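You operate a simulated robot arm through the tools that you are given. There is no shell and no other tool. Be economical: measure what you need, move in short steps, check, and stop when the job is done.

The job below is to be done with a simulated robot arm. You get a single attempt, and the scene is never put back.

TASK
Set the grey dose knob to 330 ml and dose the cup once.
Fine: slide the drip tray back and open the feed first, press the grey dose button once, then close the feed.
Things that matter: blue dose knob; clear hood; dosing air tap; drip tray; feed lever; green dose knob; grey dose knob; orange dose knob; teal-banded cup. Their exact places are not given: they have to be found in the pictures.

Only the result counts: the job must be done as asked and must still hold three seconds after the hand-in. Knocking over, shifting, dropping, spilling or breaking anything else fails it.

THE ROBOT
A 7-joint arm with a two-finger parallel gripper on a trunk, on a base that drives. Base frame: it is fixed to the floor where the robot stands at the start and does not move with it; the origin is under the middle of the robot, x ahead of it, y to its left, z up. Units: mm, degrees, N and s.
With the tool pointing down near the work surface it reaches from about 100 to 600 mm from the robot's upright axis, wherever it stands. Its first joint turns from -166.0 to 166.0 degrees. Places, roughly: blue dose knob [400, 0, 800]; clear hood [800, -400, 1200]; dosing air tap [800, 200, 1100]; drip tray [700, -200, 1000]; feed lever [800, 200, 1200]; green dose knob [300, -100, 800]; grey dose knob [200, -200, 800]; orange dose knob [300, -200, 800]; teal-banded cup (10x10x10 cm) [700, -200, 900]. Payload 1.57 kg.
The tool frame sits at the grasp point between the pads (the TCP): z along the fingers, y along the line on which they close. The tips reach 30 mm beyond it. Largest opening 80 mm; finger width 17, thickness 12; the body of the gripper, 40 by 82 mm, starts 80 mm behind the TCP.
Orientation is that of the tool frame in the base frame, as [roll, pitch, yaw] about the fixed x, y, z axes, in that order (R = Rz(yaw) Ry(pitch) Rx(roll)). With the fingers straight down and closing along the base's y, the tool's x points along the base's -x, its y along +y and its z along -z.

THE INTERFACE
- The arm moves only by the tool jog_arm. Its arguments are lists of equal length, an entry for each row: "turn": the turn, a rotation vector about the tool's x, y, z in degrees, a list of three; "travel": the shift along the tool's x, y, z in mm, a list of three; "claw": the opening, from 0 (shut) to 1 (fully open). In form: {"turn": [[rx, ry, rz], ...], "travel": [[tx, ty, tz], ...], "claw": [claw, ...]}. A call has 1 to 10 rows; each row is the pose to reach, as a shift and turn from the pose commanded when the call began, along the tool's axes at that moment. A row lasts 0.2 s, in which the tool goes at most 50 mm and 8.6 degrees; a call with a longer step from one row to the next is refused whole, and so is a gripper value outside its range. A pose out of reach is approached as far as the arm can. The call stops where the force on the tool passes 40 N (or 10 N more than at its start, if that is more) or the arm is blocked; 0.2 s more then pass. The fingers move at their own pace (about 72 mm/s each) and stop on an object; they squeeze with about 28 N. The grip force told is the motor's: it shows also when the fingers shut on nothing. Time passes only in rows, and 0.2 s behind the last, so rows that repeat a pose let the fingers close. The reply holds the time, the measured pose of the TCP, the force on the tool along the base axes, the opening and the grip force, in the units named above and with some noise, with the torque about the TCP (base axes, N m) and any sound that the robot's microphone picked up, and new pictures: "show" is both (left out), scene, wrist or none.
- Cameras (640 x 400 px; columns grow to the right, rows downward): "scene" is now at [241.6, -21.1, 1535.7]; the picture's right is [-0.28, -0.96, 0.00], its down [-0.75, 0.22, -0.62] and it looks along [0.59, -0.17, -0.78] (base axes); focal length 214 px, centre (320, 200). "wrist" rides on the gripper at [72, -7, -122] in the tool frame; the picture's right is [0.09, 1.00, 0.00], its down [-0.84, 0.08, -0.54] and it looks along [-0.54, 0.05, 0.84] (tool axes); focal length 238 px, centre (320, 200).
- move_column(by): slides the trunk up (or, below 0, down) by that many mm; the arm and the scene camera ride with it, the base frame stays. It gives what a move gives, with no picture.
- drive_base(legs): drives the robot by 1 to 6 legs, each [ahead, left, turn to the left] in mm, mm and degrees, along the robot's own axes; the way and the turn of a leg run together, so that a leg with both is an arc; at most 1500 mm and 180 degrees a leg. The arm and the cameras ride along, it lands a little off, and it stops where it bumps. It gives what a move gives, and a new picture of the scene camera.
- turn_head(pan, tilt): turns the head with the scene camera to pan (to the left, within 86 degrees either way) and tilt (down, from -29 to 69), counted from straight ahead of the robot. It gives what a move gives, and a new picture of the scene camera.
- point_at(camera, pixels): for up to 12 pixels [column, row] of the newest picture of that camera ("zoom" is the newest enlarged one), the place [x, y, z] in the base frame of the surface seen there, good to about 3 mm. It takes no simulated time.
- enlarge(camera, box): a new picture of the part [left, top, right, bottom] of that camera's present view, enlarged. It takes no simulated time.
- hand_in(): hands the job in; it is judged then, once.

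Keep the steps short. Do not move on a guess: measure, check each grasp and each placing, and mend mistakes. In all there are 80 turns and 260 pictures (those below and enlarged ones count). Leave the gripper open and the arm clear of the work at the hand-in unless told otherwise, and finish with a single line.

The tools are called after "Call:" by a JSON object that holds its "api" and its "payload". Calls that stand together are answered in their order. jog_arm: Moves the arm, as the interface text tells. Its arguments: {"type":"object","properties":{"turn":{"type":"array"},"travel":{"type":"array"},"claw":{"type":"array"},"show":{"type":"string","enum":["both","scene","wrist","none"]}},"required":["turn","travel","claw"]} The other tools are called the same way: move_column (by) slides the trunk up or down; drive_base (legs) drives the base; turn_head (pan, tilt) turns the head that bears the scene camera; point_at (camera, pixels) gives the place of the surface under pixels of a picture; enlarge (camera, box) takes an enlarged picture of a part of a camera's view; hand_in () hands the job in.

At the start:

```text
time: 0.0
eef_pos: [366.0, -180.6, 1378.9]
ee_rot: [-179.9, 0.1, 180.0]
ft_force: [0.1, 0.2, 0.5]
wrist_torque: [-0.04, 0.0, 0.0]
finger_gap: 80.4
finger_force: 0.0
trunk travel left (down, up): [-775.0, 215.0]
robot x, y, heading: [-1.3, 1.8, -0.1]
head pan, tilt: [-16.3, 51.7]
```

scene: 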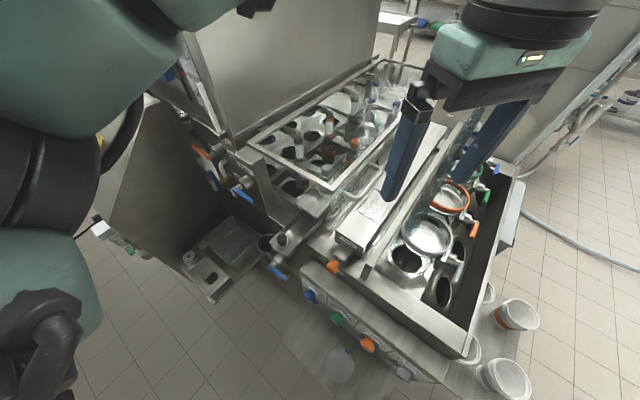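
wrist: 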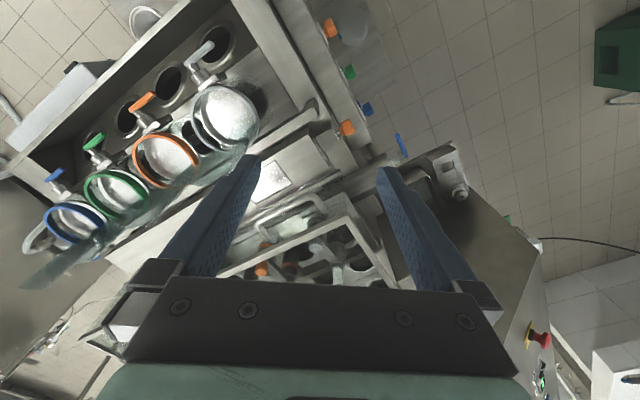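

I see a dosing machine with four knobs on its front (blue, green, orange and grey, near 310-405, 295-375). I'll enlarge parts of the picture to understand it.

Call:
{"api": "enlarge", "payload": {"camera": "scene", "box": [240, 220, 440, 400]}}

Call:
{"api": "enlarge", "payload": {"camera": "scene", "box": [340, 130, 560, 400]}}

Call:
{"api": "enlarge", "payload": {"camera": "scene", "box": [160, 40, 420, 290]}}

Call:
{"api": "enlarge", "payload": {"camera": "wrist", "box": [0, 0, 400, 290]}}

```text
2.22 times, centred on (340, 310) of scene
```

zoom: 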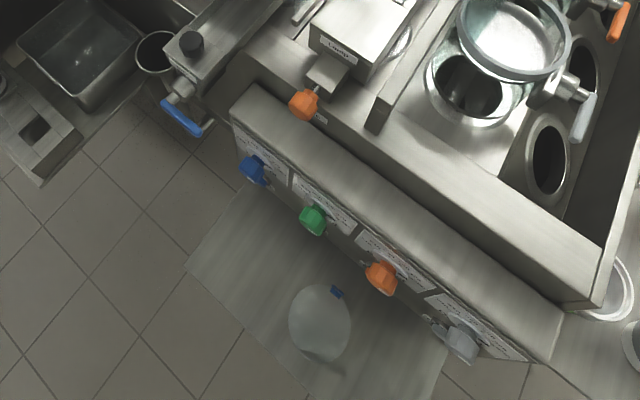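

```text
1.48 times, centred on (450, 265) of scene
```

zoom: 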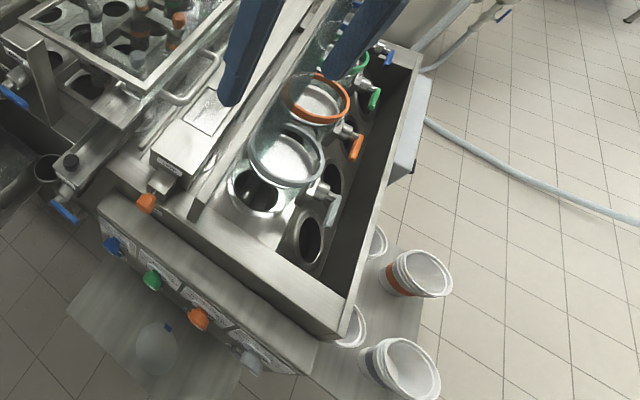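

```text
1.60 times, centred on (290, 165) of scene
```

zoom: 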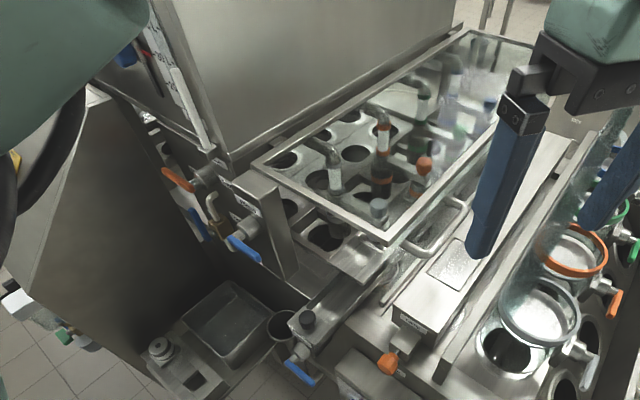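

```text
1.38 times, centred on (200, 145) of wrist
```

zoom: 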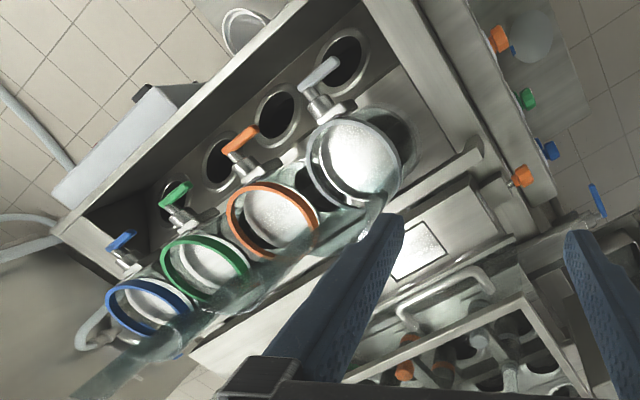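

Next I'll measure the knobs, the levers, the hood frame and its handle.

Call:
{"api": "point_at", "payload": {"camera": "scene", "pixels": [[310, 297], [337, 319], [367, 345], [404, 373], [333, 267], [277, 271], [240, 193], [201, 152], [333, 187], [250, 142], [343, 180], [282, 240]]}}

Call:
{"api": "turn_head", "payload": {"pan": 10, "tilt": 40}}

```text
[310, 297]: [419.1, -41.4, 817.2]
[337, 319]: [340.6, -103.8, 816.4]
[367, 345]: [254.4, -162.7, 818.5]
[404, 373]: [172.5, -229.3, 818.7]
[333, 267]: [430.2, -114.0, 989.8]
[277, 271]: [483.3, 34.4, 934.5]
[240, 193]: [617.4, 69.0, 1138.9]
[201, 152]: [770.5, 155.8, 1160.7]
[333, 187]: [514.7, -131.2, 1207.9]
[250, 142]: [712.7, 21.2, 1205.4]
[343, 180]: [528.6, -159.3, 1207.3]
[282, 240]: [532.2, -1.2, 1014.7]
```

```text
time: 0.9
eef_pos: [364.3, -181.1, 1378.2]
ee_rot: [-180.0, -0.1, -180.0]
ft_force: [0.0, 0.7, 0.0]
wrist_torque: [0.02, 0.01, 0.02]
finger_gap: 80.1
finger_force: 0.2
trunk travel left (down, up): [-775.0, 215.0]
robot x, y, heading: [1.6, 0.9, 0.0]
head pan, tilt: [10.0, 40.0]
```

scene: 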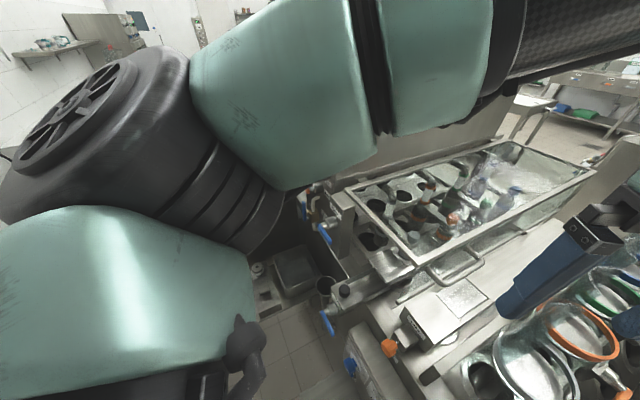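

Call:
{"api": "turn_head", "payload": {"pan": -40, "tilt": 45}}

Call:
{"api": "enlarge", "payload": {"camera": "wrist", "box": [200, 100, 460, 290]}}

```text
time: 2.1
eef_pos: [364.8, -179.7, 1378.7]
ee_rot: [180.0, 0.0, -179.9]
ft_force: [0.0, 0.1, 0.6]
wrist_torque: [0.0, 0.03, -0.02]
finger_gap: 79.9
finger_force: 0.1
trunk travel left (down, up): [-775.0, 215.0]
robot x, y, heading: [2.0, 1.3, -0.2]
head pan, tilt: [-40.0, 45.0]
```

scene: 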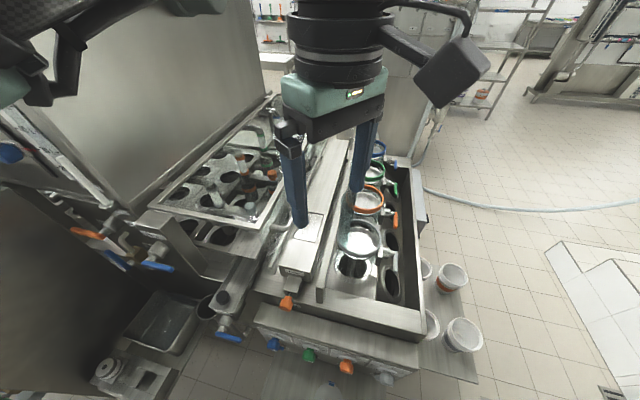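

```text
2.11 times, centred on (330, 195) of wrist
```

zoom: 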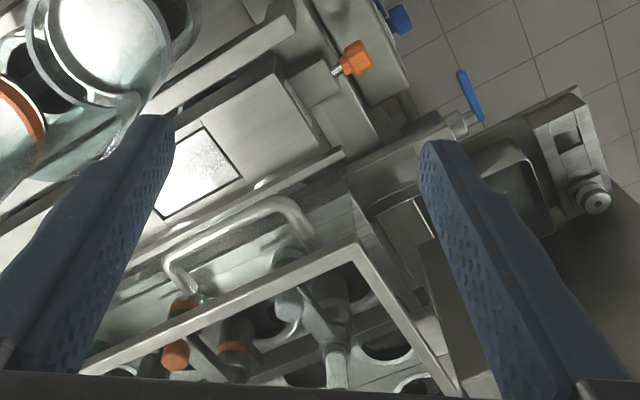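

Call:
{"api": "enlarge", "payload": {"camera": "scene", "box": [230, 250, 430, 390]}}

Call:
{"api": "enlarge", "payload": {"camera": "scene", "box": [270, 130, 430, 300]}}

Call:
{"api": "enlarge", "payload": {"camera": "scene", "box": [60, 120, 300, 340]}}

Call:
{"api": "point_at", "payload": {"camera": "scene", "pixels": [[286, 304], [290, 285], [320, 250], [350, 265], [358, 225], [390, 275], [268, 210], [222, 300], [158, 267], [85, 234], [205, 308], [385, 378]]}}

```text
2.86 times, centred on (330, 320) of scene
```

zoom: 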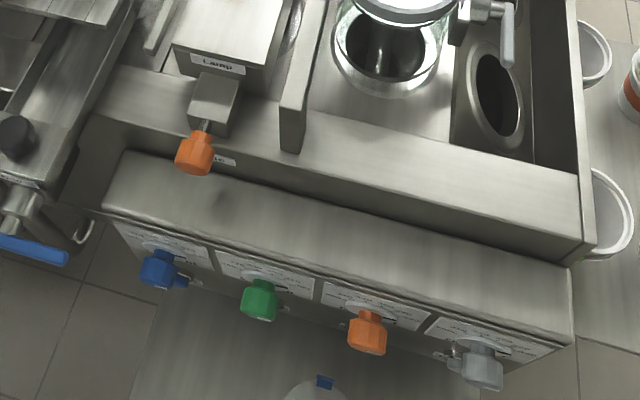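

```text
2.35 times, centred on (350, 215) of scene
```

zoom: 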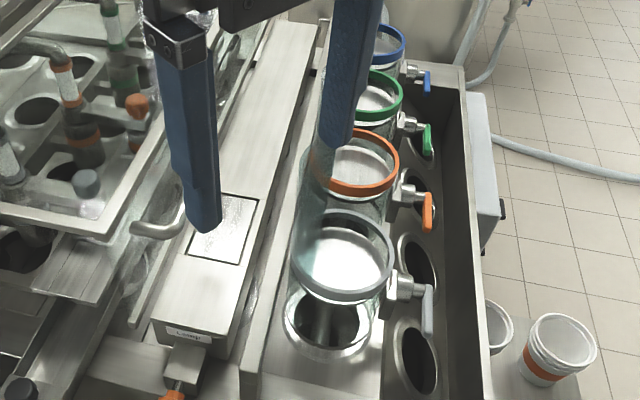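

```text
1.82 times, centred on (180, 230) of scene
```

zoom: 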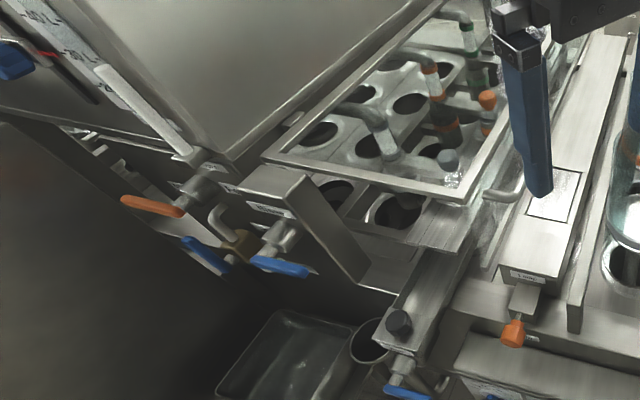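

```text
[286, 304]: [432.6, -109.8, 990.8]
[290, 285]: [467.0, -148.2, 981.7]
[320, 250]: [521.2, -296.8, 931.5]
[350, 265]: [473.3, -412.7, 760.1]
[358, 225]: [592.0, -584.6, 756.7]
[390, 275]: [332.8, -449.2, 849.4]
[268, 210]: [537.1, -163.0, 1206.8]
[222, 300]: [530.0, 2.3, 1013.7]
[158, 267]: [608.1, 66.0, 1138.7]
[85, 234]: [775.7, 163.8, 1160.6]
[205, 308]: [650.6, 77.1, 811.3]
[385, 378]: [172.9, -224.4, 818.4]
```

Call:
{"api": "enlarge", "payload": {"camera": "scene", "box": [130, 215, 180, 275]}}

Call:
{"api": "enlarge", "payload": {"camera": "scene", "box": [195, 280, 250, 345]}}

Call:
{"api": "enlarge", "payload": {"camera": "scene", "box": [350, 350, 420, 395]}}

Call:
{"api": "enlarge", "payload": {"camera": "scene", "box": [210, 130, 310, 220]}}

Call:
{"api": "enlarge", "payload": {"camera": "scene", "box": [60, 190, 160, 280]}}

```text
6.67 times, centred on (155, 245) of scene
```

zoom: 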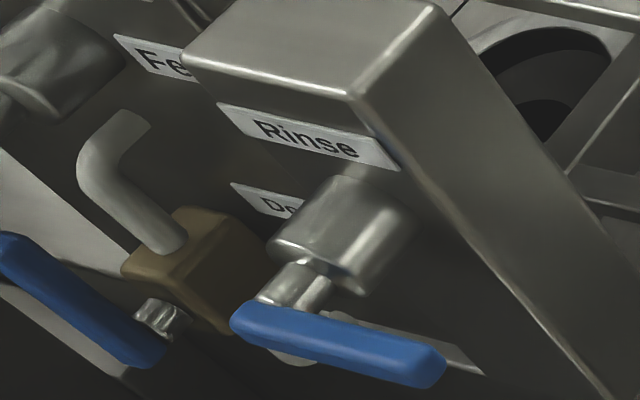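

```text
6.15 times, centred on (222, 312) of scene
```

zoom: 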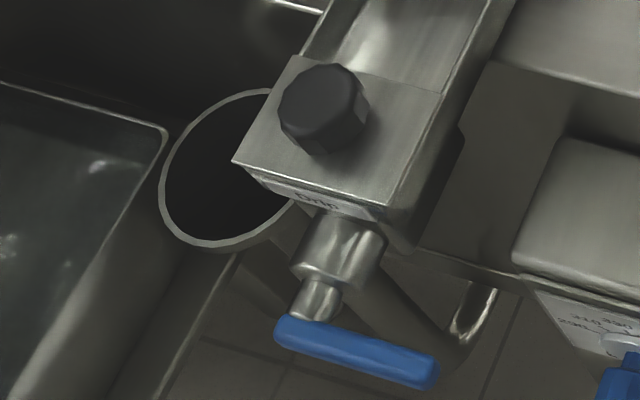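

```text
8.89 times, centred on (385, 372) of scene
```

zoom: 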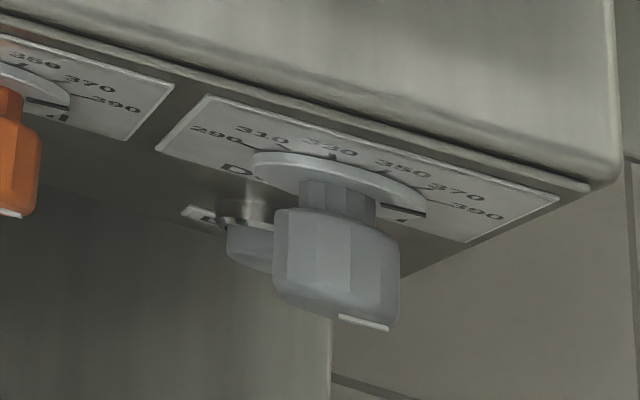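

```text
4.44 times, centred on (260, 175) of scene
```

zoom: 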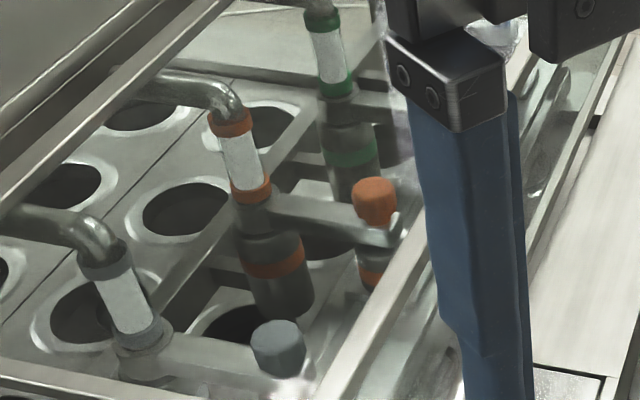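

```text
4.44 times, centred on (110, 235) of scene
```

zoom: 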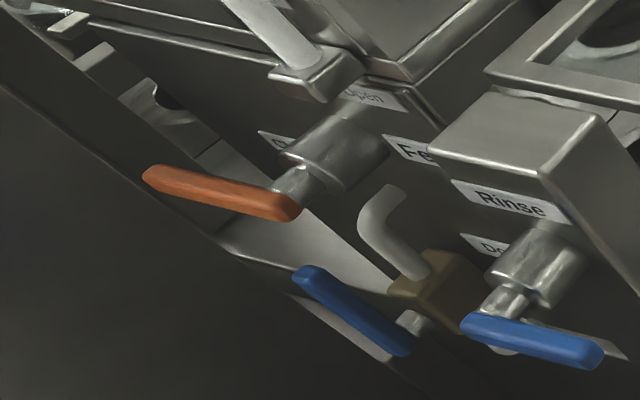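

Enlarged pictures show the labels. "Feed" is the orange lever with an "Open" mark, the brown and blue tap reads "Do…", and "Drip" is the tray with the black knob. I'll back away and face the knob panel to see it squarely.

Call:
{"api": "drive_base", "payload": {"legs": [[-311, 411, 0], [0, 0, -53]]}}

Call:
{"api": "turn_head", "payload": {"pan": 0, "tilt": 30}}

```text
time: 7.5
eef_pos: [-238.8, 9.8, 1377.6]
ee_rot: [180.0, 0.0, 127.0]
ft_force: [0.5, 0.2, -0.8]
wrist_torque: [0.0, 0.0, 0.0]
finger_gap: 80.1
finger_force: 0.1
trunk travel left (down, up): [-775.0, 215.0]
robot x, y, heading: [-314.0, 409.7, -53.1]
head pan, tilt: [-40.0, 45.0]
```

scene: 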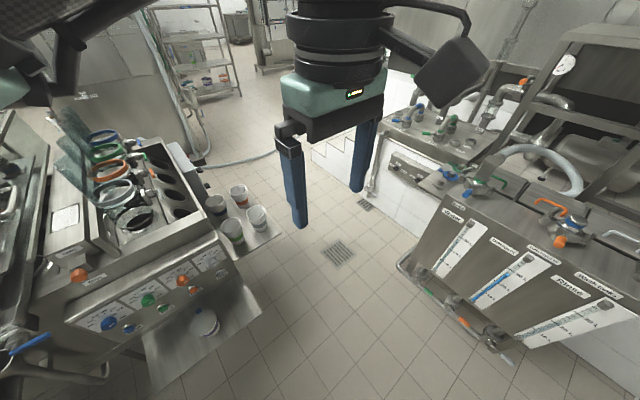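

```text
time: 8.6
eef_pos: [-238.3, 10.4, 1379.1]
ee_rot: [-180.0, 0.0, 127.0]
ft_force: [-0.2, -0.8, -0.2]
wrist_torque: [0.03, -0.03, 0.0]
finger_gap: 80.0
finger_force: 0.2
trunk travel left (down, up): [-775.0, 215.0]
robot x, y, heading: [-310.8, 409.1, -53.0]
head pan, tilt: [0.0, 30.0]
```

scene: 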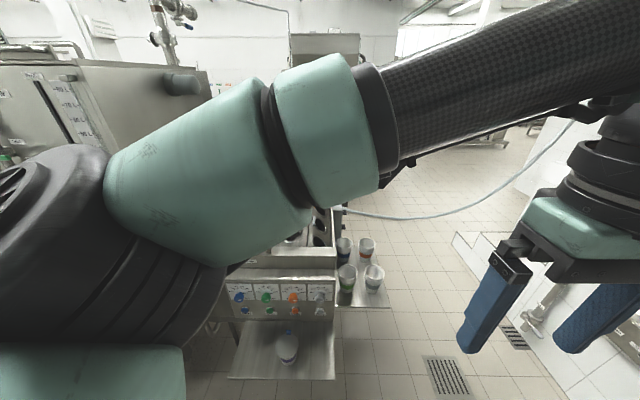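

Call:
{"api": "enlarge", "payload": {"camera": "scene", "box": [225, 270, 345, 330]}}

Call:
{"api": "enlarge", "payload": {"camera": "scene", "box": [300, 280, 336, 320]}}

Call:
{"api": "enlarge", "payload": {"camera": "scene", "box": [325, 225, 400, 300]}}

Call:
{"api": "enlarge", "payload": {"camera": "scene", "box": [0, 50, 120, 180]}}

```text
5.33 times, centred on (285, 300) of scene
```

zoom: 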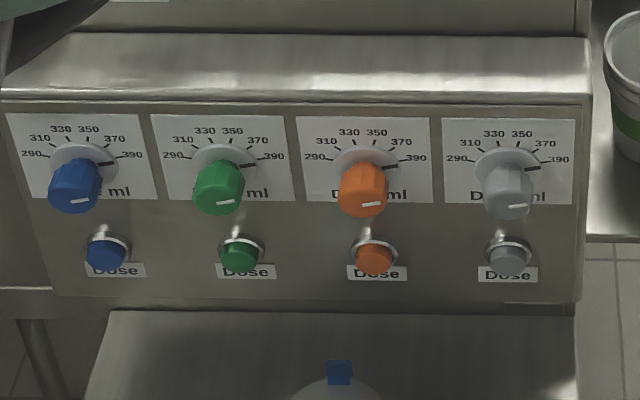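

```text
10.00 times, centred on (318, 300) of scene
```

zoom: 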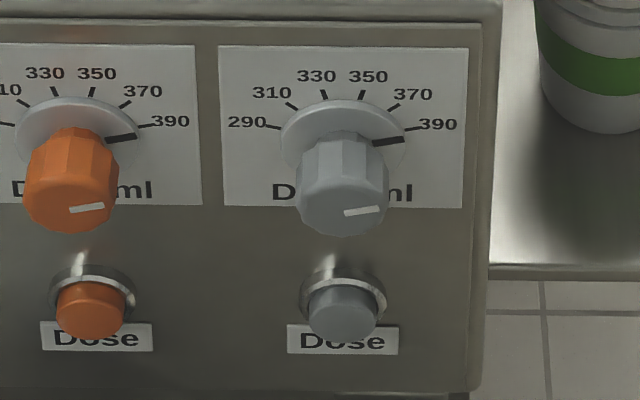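

```text
5.33 times, centred on (362, 262) of scene
```

zoom: 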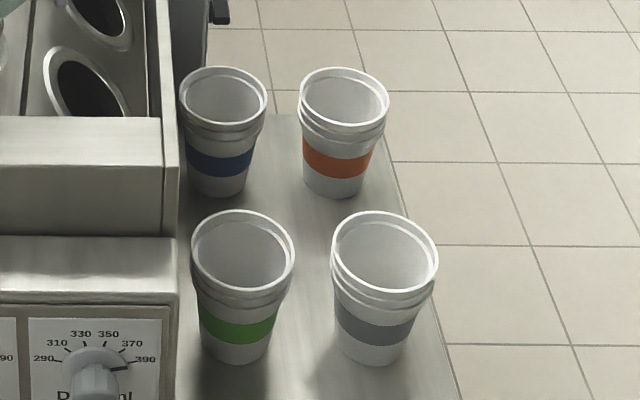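

```text
3.08 times, centred on (60, 115) of scene
```

zoom: 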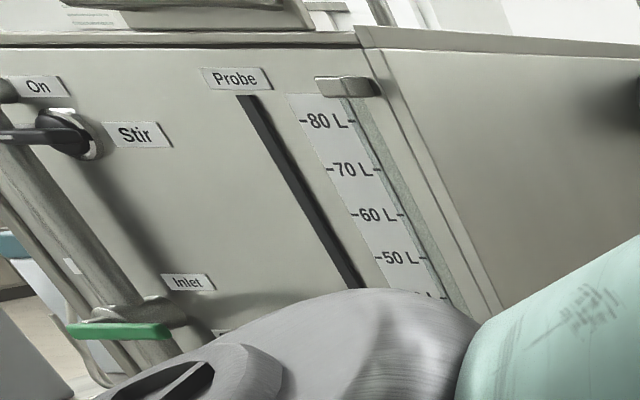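

The dose buttons are on the panel, with the grey one under the grey knob, which now points at about 390. Next I'll measure the dial ticks, then look to the left.

Call:
{"api": "enlarge", "payload": {"camera": "scene", "box": [300, 280, 336, 302]}}

Call:
{"api": "point_at", "payload": {"camera": "scene", "pixels": [[320, 300], [319, 310.5], [312, 287], [325, 287], [304, 309]]}}

Call:
{"api": "turn_head", "payload": {"pan": 50, "tilt": 20}}

```text
16.00 times, centred on (318, 291) of scene
```

zoom: 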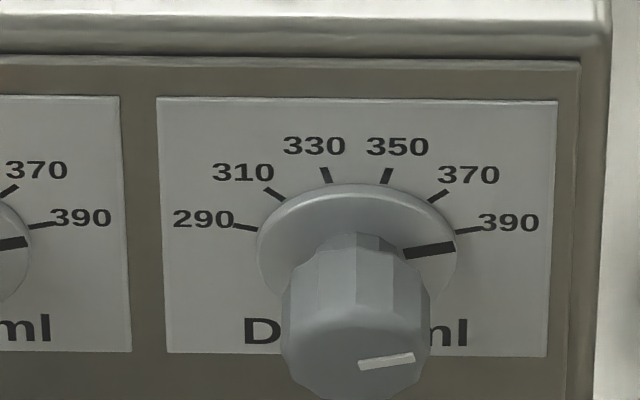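

```text
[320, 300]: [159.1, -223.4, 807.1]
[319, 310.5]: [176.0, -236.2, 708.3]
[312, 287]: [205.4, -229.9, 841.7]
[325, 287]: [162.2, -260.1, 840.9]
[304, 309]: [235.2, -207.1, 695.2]
```

```text
time: 9.7
eef_pos: [-238.6, 11.3, 1377.6]
ee_rot: [180.0, -0.1, 126.9]
ft_force: [0.0, 0.4, -0.6]
wrist_torque: [-0.03, -0.01, 0.0]
finger_gap: 80.1
finger_force: 0.1
trunk travel left (down, up): [-775.0, 215.0]
robot x, y, heading: [-314.6, 410.6, -53.2]
head pan, tilt: [50.0, 20.0]
```

scene: 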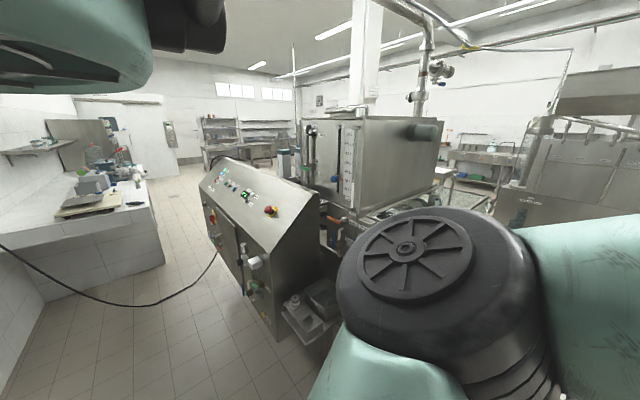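

Call:
{"api": "point_at", "payload": {"camera": "scene", "pixels": [[318, 195], [275, 338], [202, 185], [240, 160], [300, 300], [318, 340], [330, 295], [215, 260], [345, 215], [325, 230]]}}

Call:
{"api": "enlarge", "payload": {"camera": "scene", "box": [190, 110, 360, 360]}}

```text
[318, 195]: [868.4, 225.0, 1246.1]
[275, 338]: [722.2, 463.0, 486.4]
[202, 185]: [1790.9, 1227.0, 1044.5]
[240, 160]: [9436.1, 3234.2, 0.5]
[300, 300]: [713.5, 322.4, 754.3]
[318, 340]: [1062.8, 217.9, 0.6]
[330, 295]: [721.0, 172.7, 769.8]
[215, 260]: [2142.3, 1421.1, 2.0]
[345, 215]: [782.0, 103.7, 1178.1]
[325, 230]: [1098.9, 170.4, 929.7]
```

```text
1.60 times, centred on (275, 235) of scene
```

zoom: 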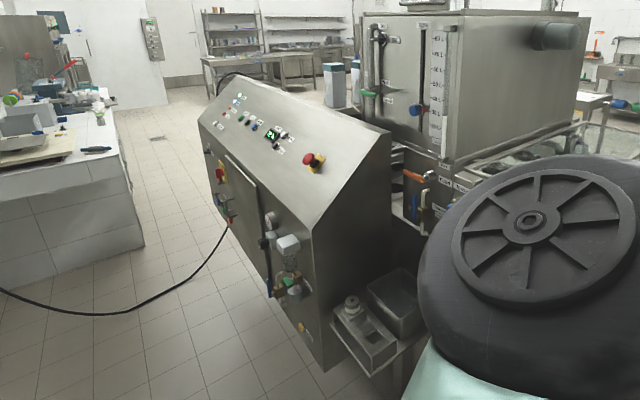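

I'll drive nearer to the front of the hood, keeping the heading square to the panel, and look with both cameras.

Call:
{"api": "drive_base", "payload": {"legs": [[400, 380, 0]]}}

Call:
{"api": "turn_head", "payload": {"pan": 0, "tilt": 50}}

Call:
{"api": "jog_arm", "payload": {"turn": [[0, 0, 0]], "travel": [[0, 0, 0]], "claw": [0.5], "show": "wrist"}}

```text
time: 12.9
eef_pos: [311.0, -79.5, 1378.8]
ee_rot: [-180.0, -0.1, 126.9]
ft_force: [0.3, 0.3, -0.9]
wrist_torque: [0.01, 0.01, 0.0]
finger_gap: 80.0
finger_force: 0.0
trunk travel left (down, up): [-775.0, 215.0]
robot x, y, heading: [234.0, 317.8, -53.1]
head pan, tilt: [50.0, 20.0]
```

scene: 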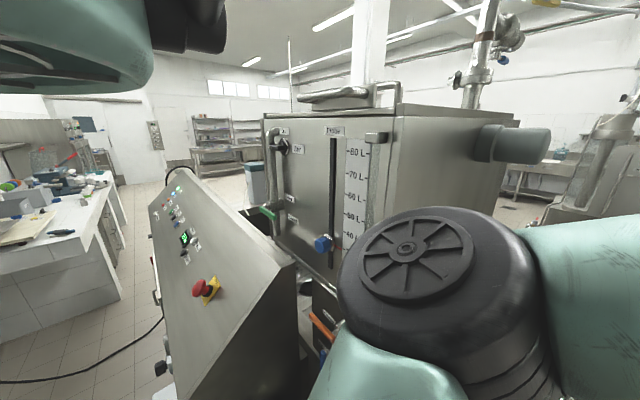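

```text
time: 14.1
eef_pos: [310.5, -78.4, 1377.8]
ee_rot: [-180.0, 0.0, 127.0]
ft_force: [-0.2, 0.1, -0.3]
wrist_torque: [0.01, -0.01, 0.02]
finger_gap: 80.0
finger_force: 0.1
trunk travel left (down, up): [-775.0, 215.0]
robot x, y, heading: [234.4, 319.1, -53.0]
head pan, tilt: [0.0, 50.0]
```

scene: 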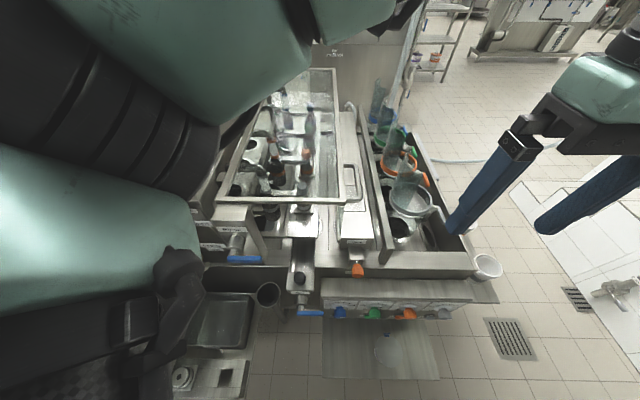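

```text
time: 14.5
eef_pos: [310.1, -79.8, 1378.8]
ee_rot: [-180.0, 0.0, 127.0]
ft_force: [-0.3, 0.6, 0.2]
wrist_torque: [0.01, -0.01, 0.03]
finger_gap: 40.1
finger_force: 0.1
trunk travel left (down, up): [-775.0, 215.0]
robot x, y, heading: [236.2, 322.8, -53.0]
head pan, tilt: [0.0, 50.0]
```

wrist: 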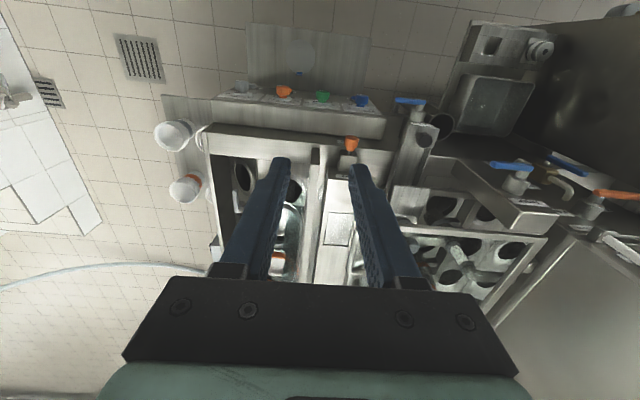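

Call:
{"api": "enlarge", "payload": {"camera": "wrist", "box": [380, 80, 640, 300]}}

Call:
{"api": "enlarge", "payload": {"camera": "scene", "box": [220, 60, 380, 220]}}

Call:
{"api": "enlarge", "payload": {"camera": "scene", "box": [200, 180, 360, 330]}}

```text
1.82 times, centred on (510, 190) of wrist
```

zoom: 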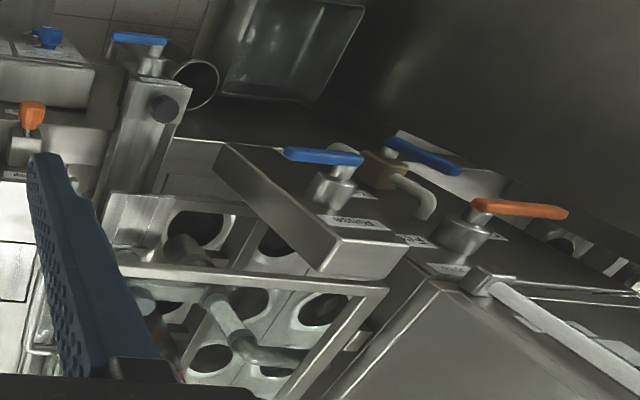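

```text
2.50 times, centred on (300, 140) of scene
```

zoom: 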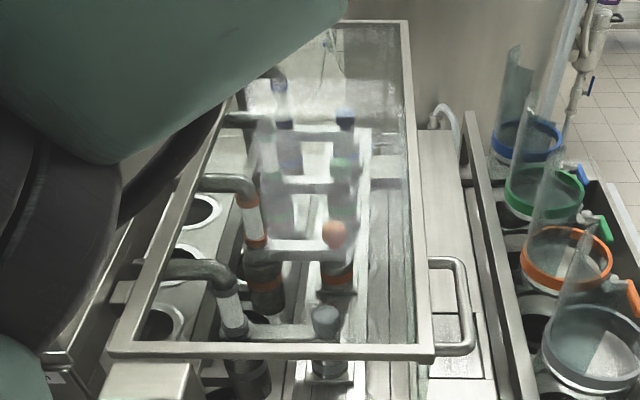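

```text
2.67 times, centred on (280, 255) of scene
```

zoom: 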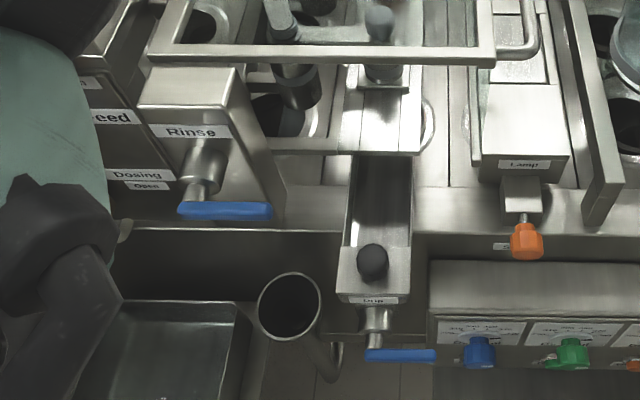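

Call:
{"api": "enlarge", "payload": {"camera": "scene", "box": [270, 190, 340, 250]}}

Call:
{"api": "enlarge", "payload": {"camera": "scene", "box": [280, 255, 330, 320]}}

Call:
{"api": "enlarge", "payload": {"camera": "scene", "box": [250, 80, 350, 200]}}

Call:
{"api": "point_at", "payload": {"camera": "scene", "pixels": [[299, 277], [295, 257], [303, 235], [302, 217], [302, 210], [302, 190], [306, 160], [280, 240], [340, 240], [312, 252], [232, 240], [330, 215]]}}

```text
6.67 times, centred on (305, 220) of scene
```

zoom: 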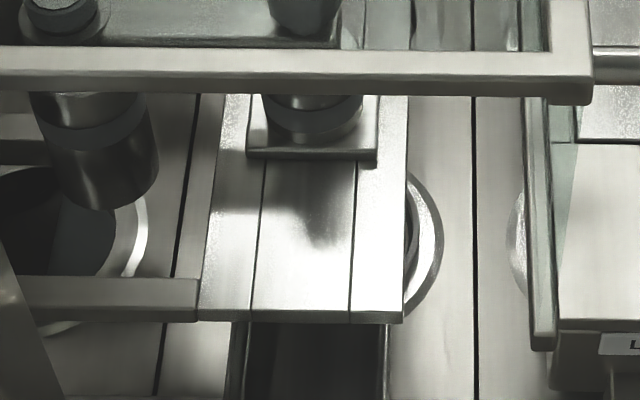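

```text
6.15 times, centred on (305, 288) of scene
```

zoom: 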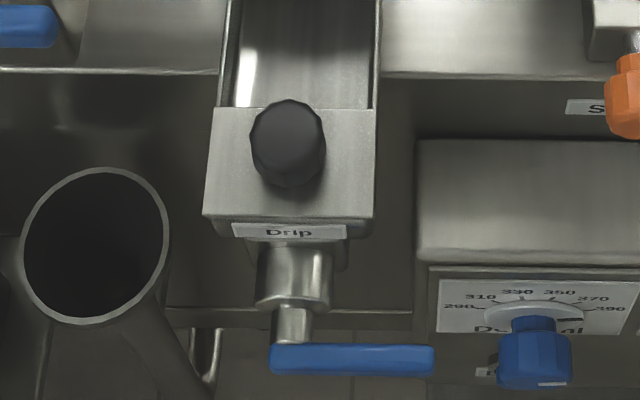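

```text
3.33 times, centred on (300, 140) of scene
```

zoom: 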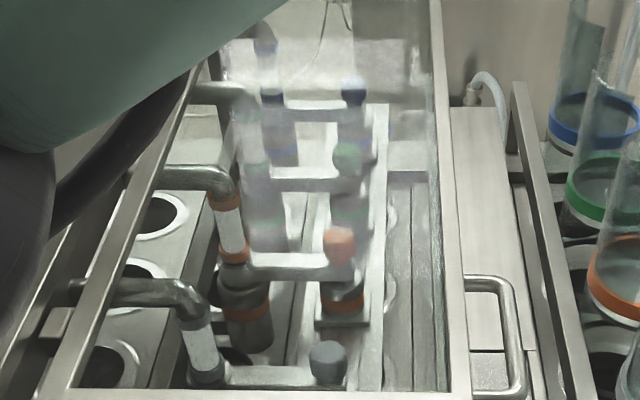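

```text
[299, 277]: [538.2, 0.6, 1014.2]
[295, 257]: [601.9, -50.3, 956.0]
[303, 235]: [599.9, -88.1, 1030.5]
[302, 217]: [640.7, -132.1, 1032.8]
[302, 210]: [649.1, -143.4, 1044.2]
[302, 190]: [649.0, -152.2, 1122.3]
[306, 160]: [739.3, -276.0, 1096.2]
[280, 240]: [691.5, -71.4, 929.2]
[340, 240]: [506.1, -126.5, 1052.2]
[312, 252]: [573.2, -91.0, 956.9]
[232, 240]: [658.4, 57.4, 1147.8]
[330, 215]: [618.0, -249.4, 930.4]
```

Now I'll shift the arm left over the hood front to view the tray and the outlets with the wrist camera.

Call:
{"api": "jog_arm", "payload": {"turn": [[0, 0, 0], [0, 0, 0], [0, 0, 0], [0, 0, 0], [0, 0, 0], [0, 0, 0]], "travel": [[0, 45, 0], [0, 90, 0], [0, 135, 0], [0, 180, 0], [0, 225, 0], [0, 270, 0]], "claw": [0.5, 0.5, 0.5, 0.5, 0.5, 0.5]}}

Call:
{"api": "enlarge", "payload": {"camera": "wrist", "box": [80, 60, 400, 260]}}

```text
time: 15.9
eef_pos: [528.0, 84.2, 1379.9]
ee_rot: [-179.9, 0.0, 127.0]
ft_force: [0.7, -0.6, -0.3]
wrist_torque: [0.02, 0.06, -0.02]
finger_gap: 40.1
finger_force: 0.0
trunk travel left (down, up): [-775.0, 215.0]
robot x, y, heading: [234.9, 323.2, -52.9]
head pan, tilt: [0.0, 50.0]
```

scene: 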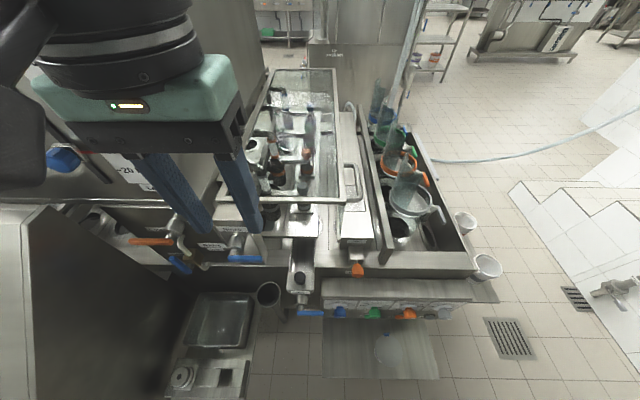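
wrist: 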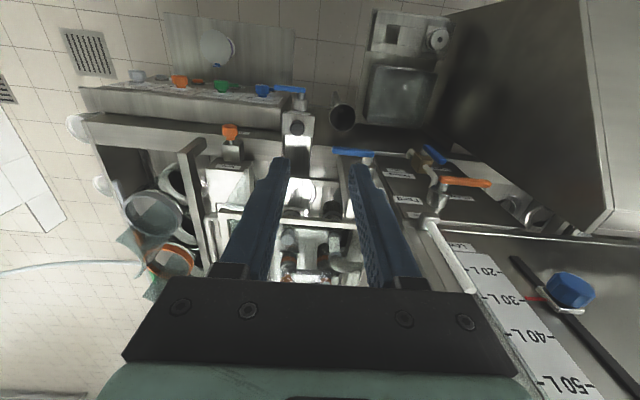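

```text
2.00 times, centred on (240, 160) of wrist
```

zoom: 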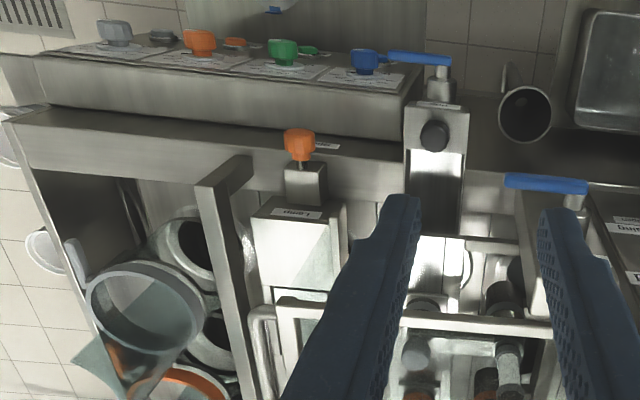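

Now the scene view is less blocked. I'll enlarge the hood interior and the valves.

Call:
{"api": "enlarge", "payload": {"camera": "scene", "box": [240, 60, 370, 230]}}

Call:
{"api": "enlarge", "payload": {"camera": "scene", "box": [80, 200, 280, 300]}}

Call:
{"api": "enlarge", "payload": {"camera": "wrist", "box": [270, 190, 370, 290]}}

Call:
{"api": "enlarge", "payload": {"camera": "wrist", "box": [370, 140, 510, 240]}}

```text
2.35 times, centred on (305, 145) of scene
```

zoom: 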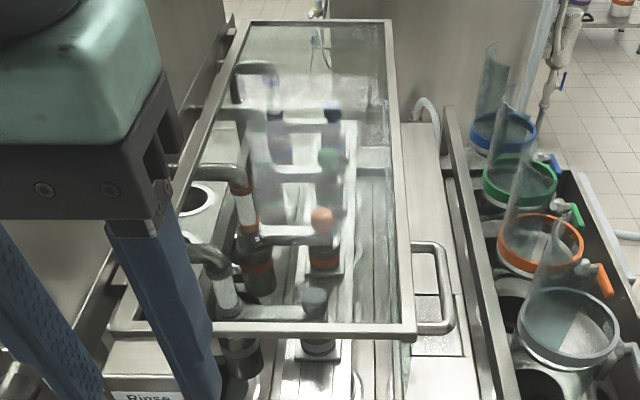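

```text
3.20 times, centred on (180, 250) of scene
```

zoom: 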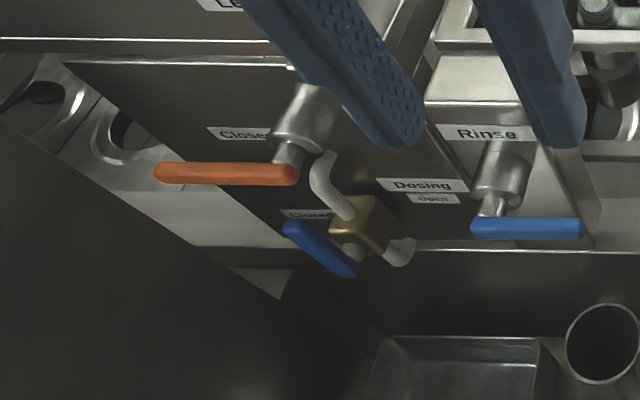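

```text
4.00 times, centred on (320, 240) of wrist
```

zoom: 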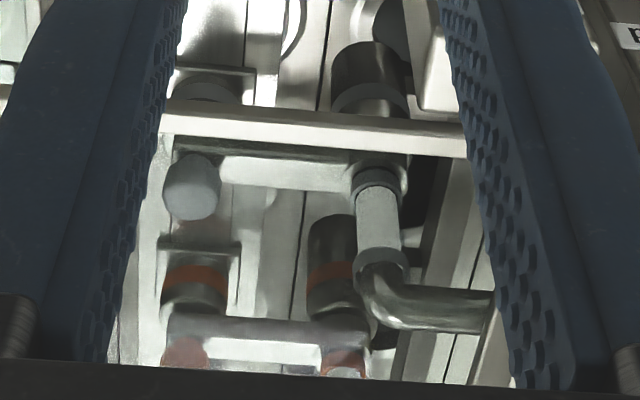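

```text
4.00 times, centred on (440, 190) of wrist
```

zoom: 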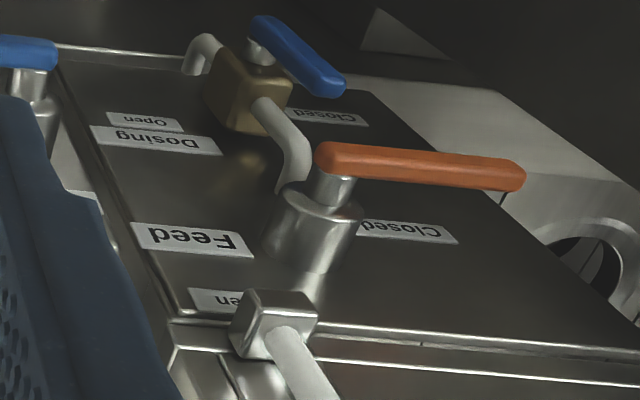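

Call:
{"api": "enlarge", "payload": {"camera": "scene", "box": [160, 235, 240, 285]}}

Call:
{"api": "point_at", "payload": {"camera": "zoom", "pixels": [[120, 190], [260, 280], [270, 200], [340, 170], [400, 235], [200, 90], [70, 30], [460, 80], [450, 110], [300, 260]]}}

Call:
{"api": "enlarge", "payload": {"camera": "wrist", "box": [410, 135, 460, 185]}}

Call:
{"api": "point_at", "payload": {"camera": "zoom", "pixels": [[100, 200], [200, 100], [320, 200], [300, 300], [420, 260], [150, 250], [250, 330], [340, 360]]}}

```text
8.00 times, centred on (200, 260) of scene
```

zoom: 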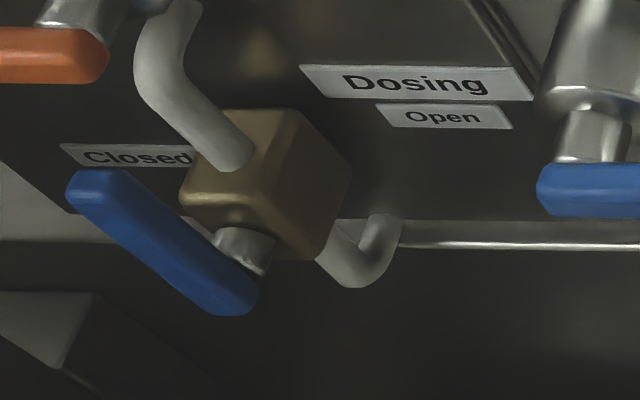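

```text
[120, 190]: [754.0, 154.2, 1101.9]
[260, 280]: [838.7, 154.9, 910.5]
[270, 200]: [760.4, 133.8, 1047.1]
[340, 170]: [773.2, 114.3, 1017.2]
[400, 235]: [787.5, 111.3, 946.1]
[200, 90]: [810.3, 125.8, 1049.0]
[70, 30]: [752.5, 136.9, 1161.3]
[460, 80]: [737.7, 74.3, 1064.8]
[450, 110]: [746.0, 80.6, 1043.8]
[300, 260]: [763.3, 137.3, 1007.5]
```

```text
8.00 times, centred on (435, 160) of wrist
```

zoom: 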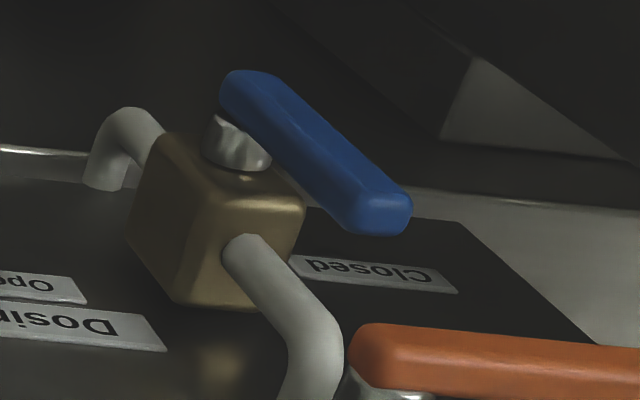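

```text
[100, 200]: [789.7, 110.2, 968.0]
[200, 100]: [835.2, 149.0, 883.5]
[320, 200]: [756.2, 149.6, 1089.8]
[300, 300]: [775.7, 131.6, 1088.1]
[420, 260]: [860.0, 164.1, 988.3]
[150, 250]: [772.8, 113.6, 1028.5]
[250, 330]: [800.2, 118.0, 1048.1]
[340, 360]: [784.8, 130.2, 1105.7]
```

Call:
{"api": "enlarge", "payload": {"camera": "wrist", "box": [285, 170, 365, 235]}}

Call:
{"api": "point_at", "payload": {"camera": "zoom", "pixels": [[320, 40], [320, 100], [240, 150], [380, 150], [430, 60], [420, 220], [390, 280], [200, 100], [300, 200], [480, 120], [330, 300], [240, 60]]}}

Call:
{"api": "enlarge", "payload": {"camera": "scene", "box": [260, 180, 330, 250]}}

Call:
{"api": "point_at", "payload": {"camera": "zoom", "pixels": [[100, 300], [150, 330], [300, 330], [350, 250], [410, 200], [160, 230], [100, 150], [420, 300], [270, 350], [340, 160], [230, 380], [60, 330]]}}

```text
6.15 times, centred on (325, 202) of wrist
```

zoom: 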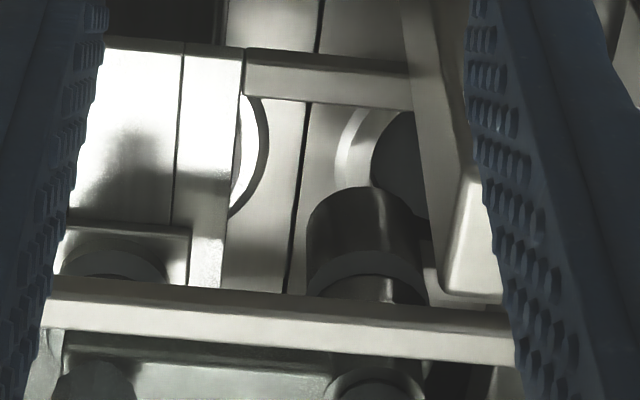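

```text
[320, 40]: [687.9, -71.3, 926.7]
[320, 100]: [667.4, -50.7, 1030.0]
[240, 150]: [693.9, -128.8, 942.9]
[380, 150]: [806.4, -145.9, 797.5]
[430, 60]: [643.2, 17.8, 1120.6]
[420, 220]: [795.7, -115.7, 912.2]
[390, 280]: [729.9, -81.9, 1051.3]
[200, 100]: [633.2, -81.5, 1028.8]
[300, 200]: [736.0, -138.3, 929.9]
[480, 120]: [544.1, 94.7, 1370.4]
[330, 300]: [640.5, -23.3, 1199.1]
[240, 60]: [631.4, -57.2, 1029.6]
```

```text
5.71 times, centred on (295, 215) of scene
```

zoom: 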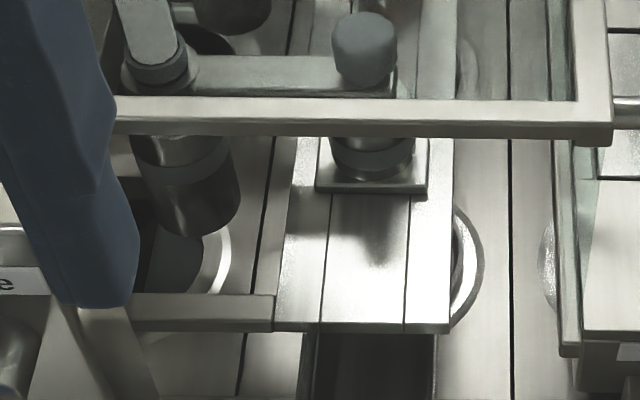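

```text
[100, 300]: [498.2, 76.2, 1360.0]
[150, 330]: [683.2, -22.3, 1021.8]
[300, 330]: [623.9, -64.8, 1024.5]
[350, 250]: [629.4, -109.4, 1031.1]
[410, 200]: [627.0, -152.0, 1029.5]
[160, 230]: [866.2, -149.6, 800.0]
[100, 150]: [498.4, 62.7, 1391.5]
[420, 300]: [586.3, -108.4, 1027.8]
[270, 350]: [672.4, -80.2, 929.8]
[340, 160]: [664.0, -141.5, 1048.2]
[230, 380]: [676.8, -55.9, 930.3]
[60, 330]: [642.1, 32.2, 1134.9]
```

Call:
{"api": "enlarge", "payload": {"camera": "wrist", "box": [270, 100, 330, 180]}}

Call:
{"api": "point_at", "payload": {"camera": "zoom", "pixels": [[270, 120], [290, 160], [310, 120], [290, 100], [230, 160], [350, 160], [290, 200], [280, 250], [290, 300], [230, 250], [350, 250]]}}

Call:
{"api": "enlarge", "payload": {"camera": "scene", "box": [270, 250, 330, 320]}}

Call:
{"api": "point_at", "payload": {"camera": "zoom", "pixels": [[310, 150], [280, 150], [340, 150], [310, 120], [310, 190], [250, 190], [380, 190], [310, 250]]}}

```text
5.00 times, centred on (300, 140) of wrist
```

zoom: 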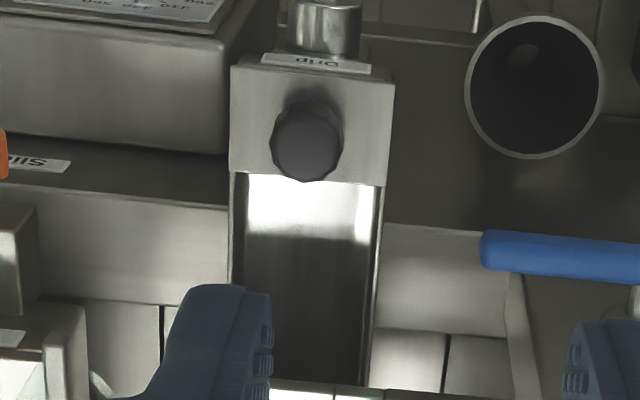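

```text
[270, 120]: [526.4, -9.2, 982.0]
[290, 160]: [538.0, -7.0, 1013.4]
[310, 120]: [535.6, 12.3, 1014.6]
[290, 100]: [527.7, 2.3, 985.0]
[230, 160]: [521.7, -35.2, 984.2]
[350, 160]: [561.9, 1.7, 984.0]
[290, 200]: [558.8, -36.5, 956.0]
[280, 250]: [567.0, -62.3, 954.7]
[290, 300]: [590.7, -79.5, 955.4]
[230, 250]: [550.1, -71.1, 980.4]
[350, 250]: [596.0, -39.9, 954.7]
```

```text
5.71 times, centred on (300, 285) of scene
```

zoom: 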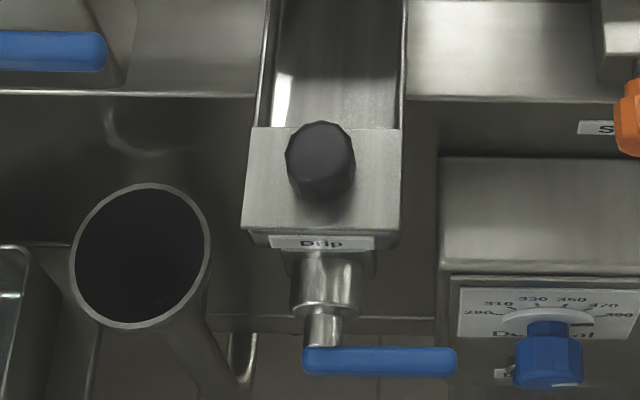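

```text
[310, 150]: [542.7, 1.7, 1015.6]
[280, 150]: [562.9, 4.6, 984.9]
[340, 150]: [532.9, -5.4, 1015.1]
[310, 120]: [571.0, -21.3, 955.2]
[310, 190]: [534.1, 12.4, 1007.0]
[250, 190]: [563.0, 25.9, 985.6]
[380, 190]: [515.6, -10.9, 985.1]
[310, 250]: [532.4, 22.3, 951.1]
```

Call:
{"api": "enlarge", "payload": {"camera": "scene", "box": [325, 225, 385, 285]}}

Call:
{"api": "enlarge", "payload": {"camera": "wrist", "box": [205, 110, 285, 190]}}

```text
6.67 times, centred on (355, 255) of scene
```

zoom: 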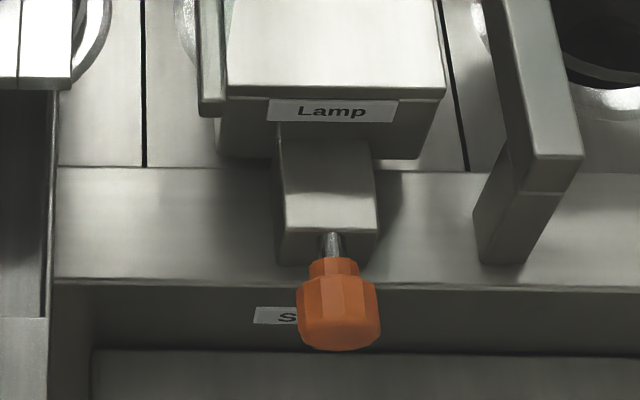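

```text
5.00 times, centred on (245, 150) of wrist
```

zoom: 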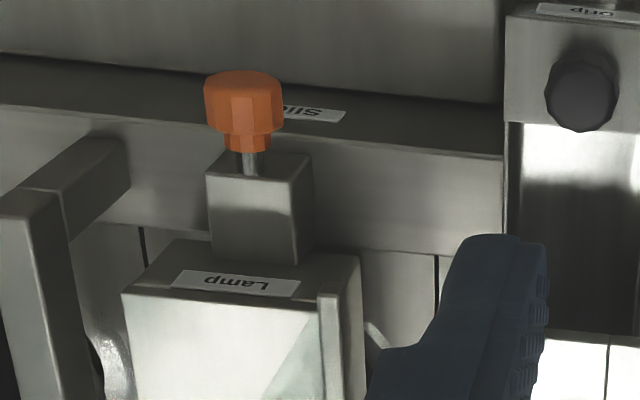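

The knob on the tray is at about (537, 1, 985-1015). I'll move over it and descend to just above.

Call:
{"api": "jog_arm", "payload": {"turn": [[0, 0, 0], [0, 0, 0], [0, 0, 0], [0, 0, 0], [0, 0, 0], [0, 0, 0], [0, 0, 0], [0, 0, 0], [0, 0, 0]], "travel": [[-36, -22, 0], [-72, -43, 0], [-72, -43, 45], [-72, -43, 90], [-72, -43, 135], [-72, -43, 180], [-72, -43, 225], [-72, -43, 270], [-72, -43, 305]], "claw": [0.7, 0.7, 0.7, 0.7, 0.7, 0.7, 0.7, 0.7, 0.7]}}

```text
time: 17.9
eef_pos: [536.2, -1.1, 1074.3]
ee_rot: [-179.9, 0.0, 126.9]
ft_force: [-0.4, -0.4, -0.5]
wrist_torque: [0.03, 0.0, 0.01]
finger_gap: 56.1
finger_force: 0.0
trunk travel left (down, up): [-775.0, 215.0]
robot x, y, heading: [234.6, 320.3, -52.8]
head pan, tilt: [0.0, 50.0]
```

scene: 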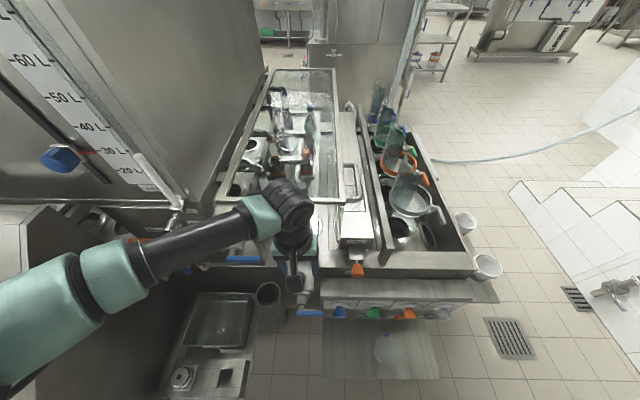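
wrist: 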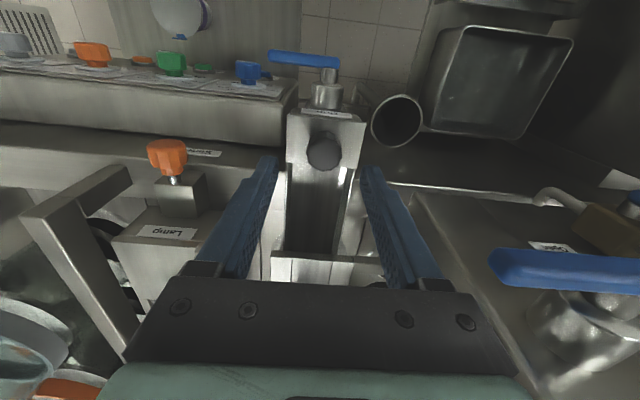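

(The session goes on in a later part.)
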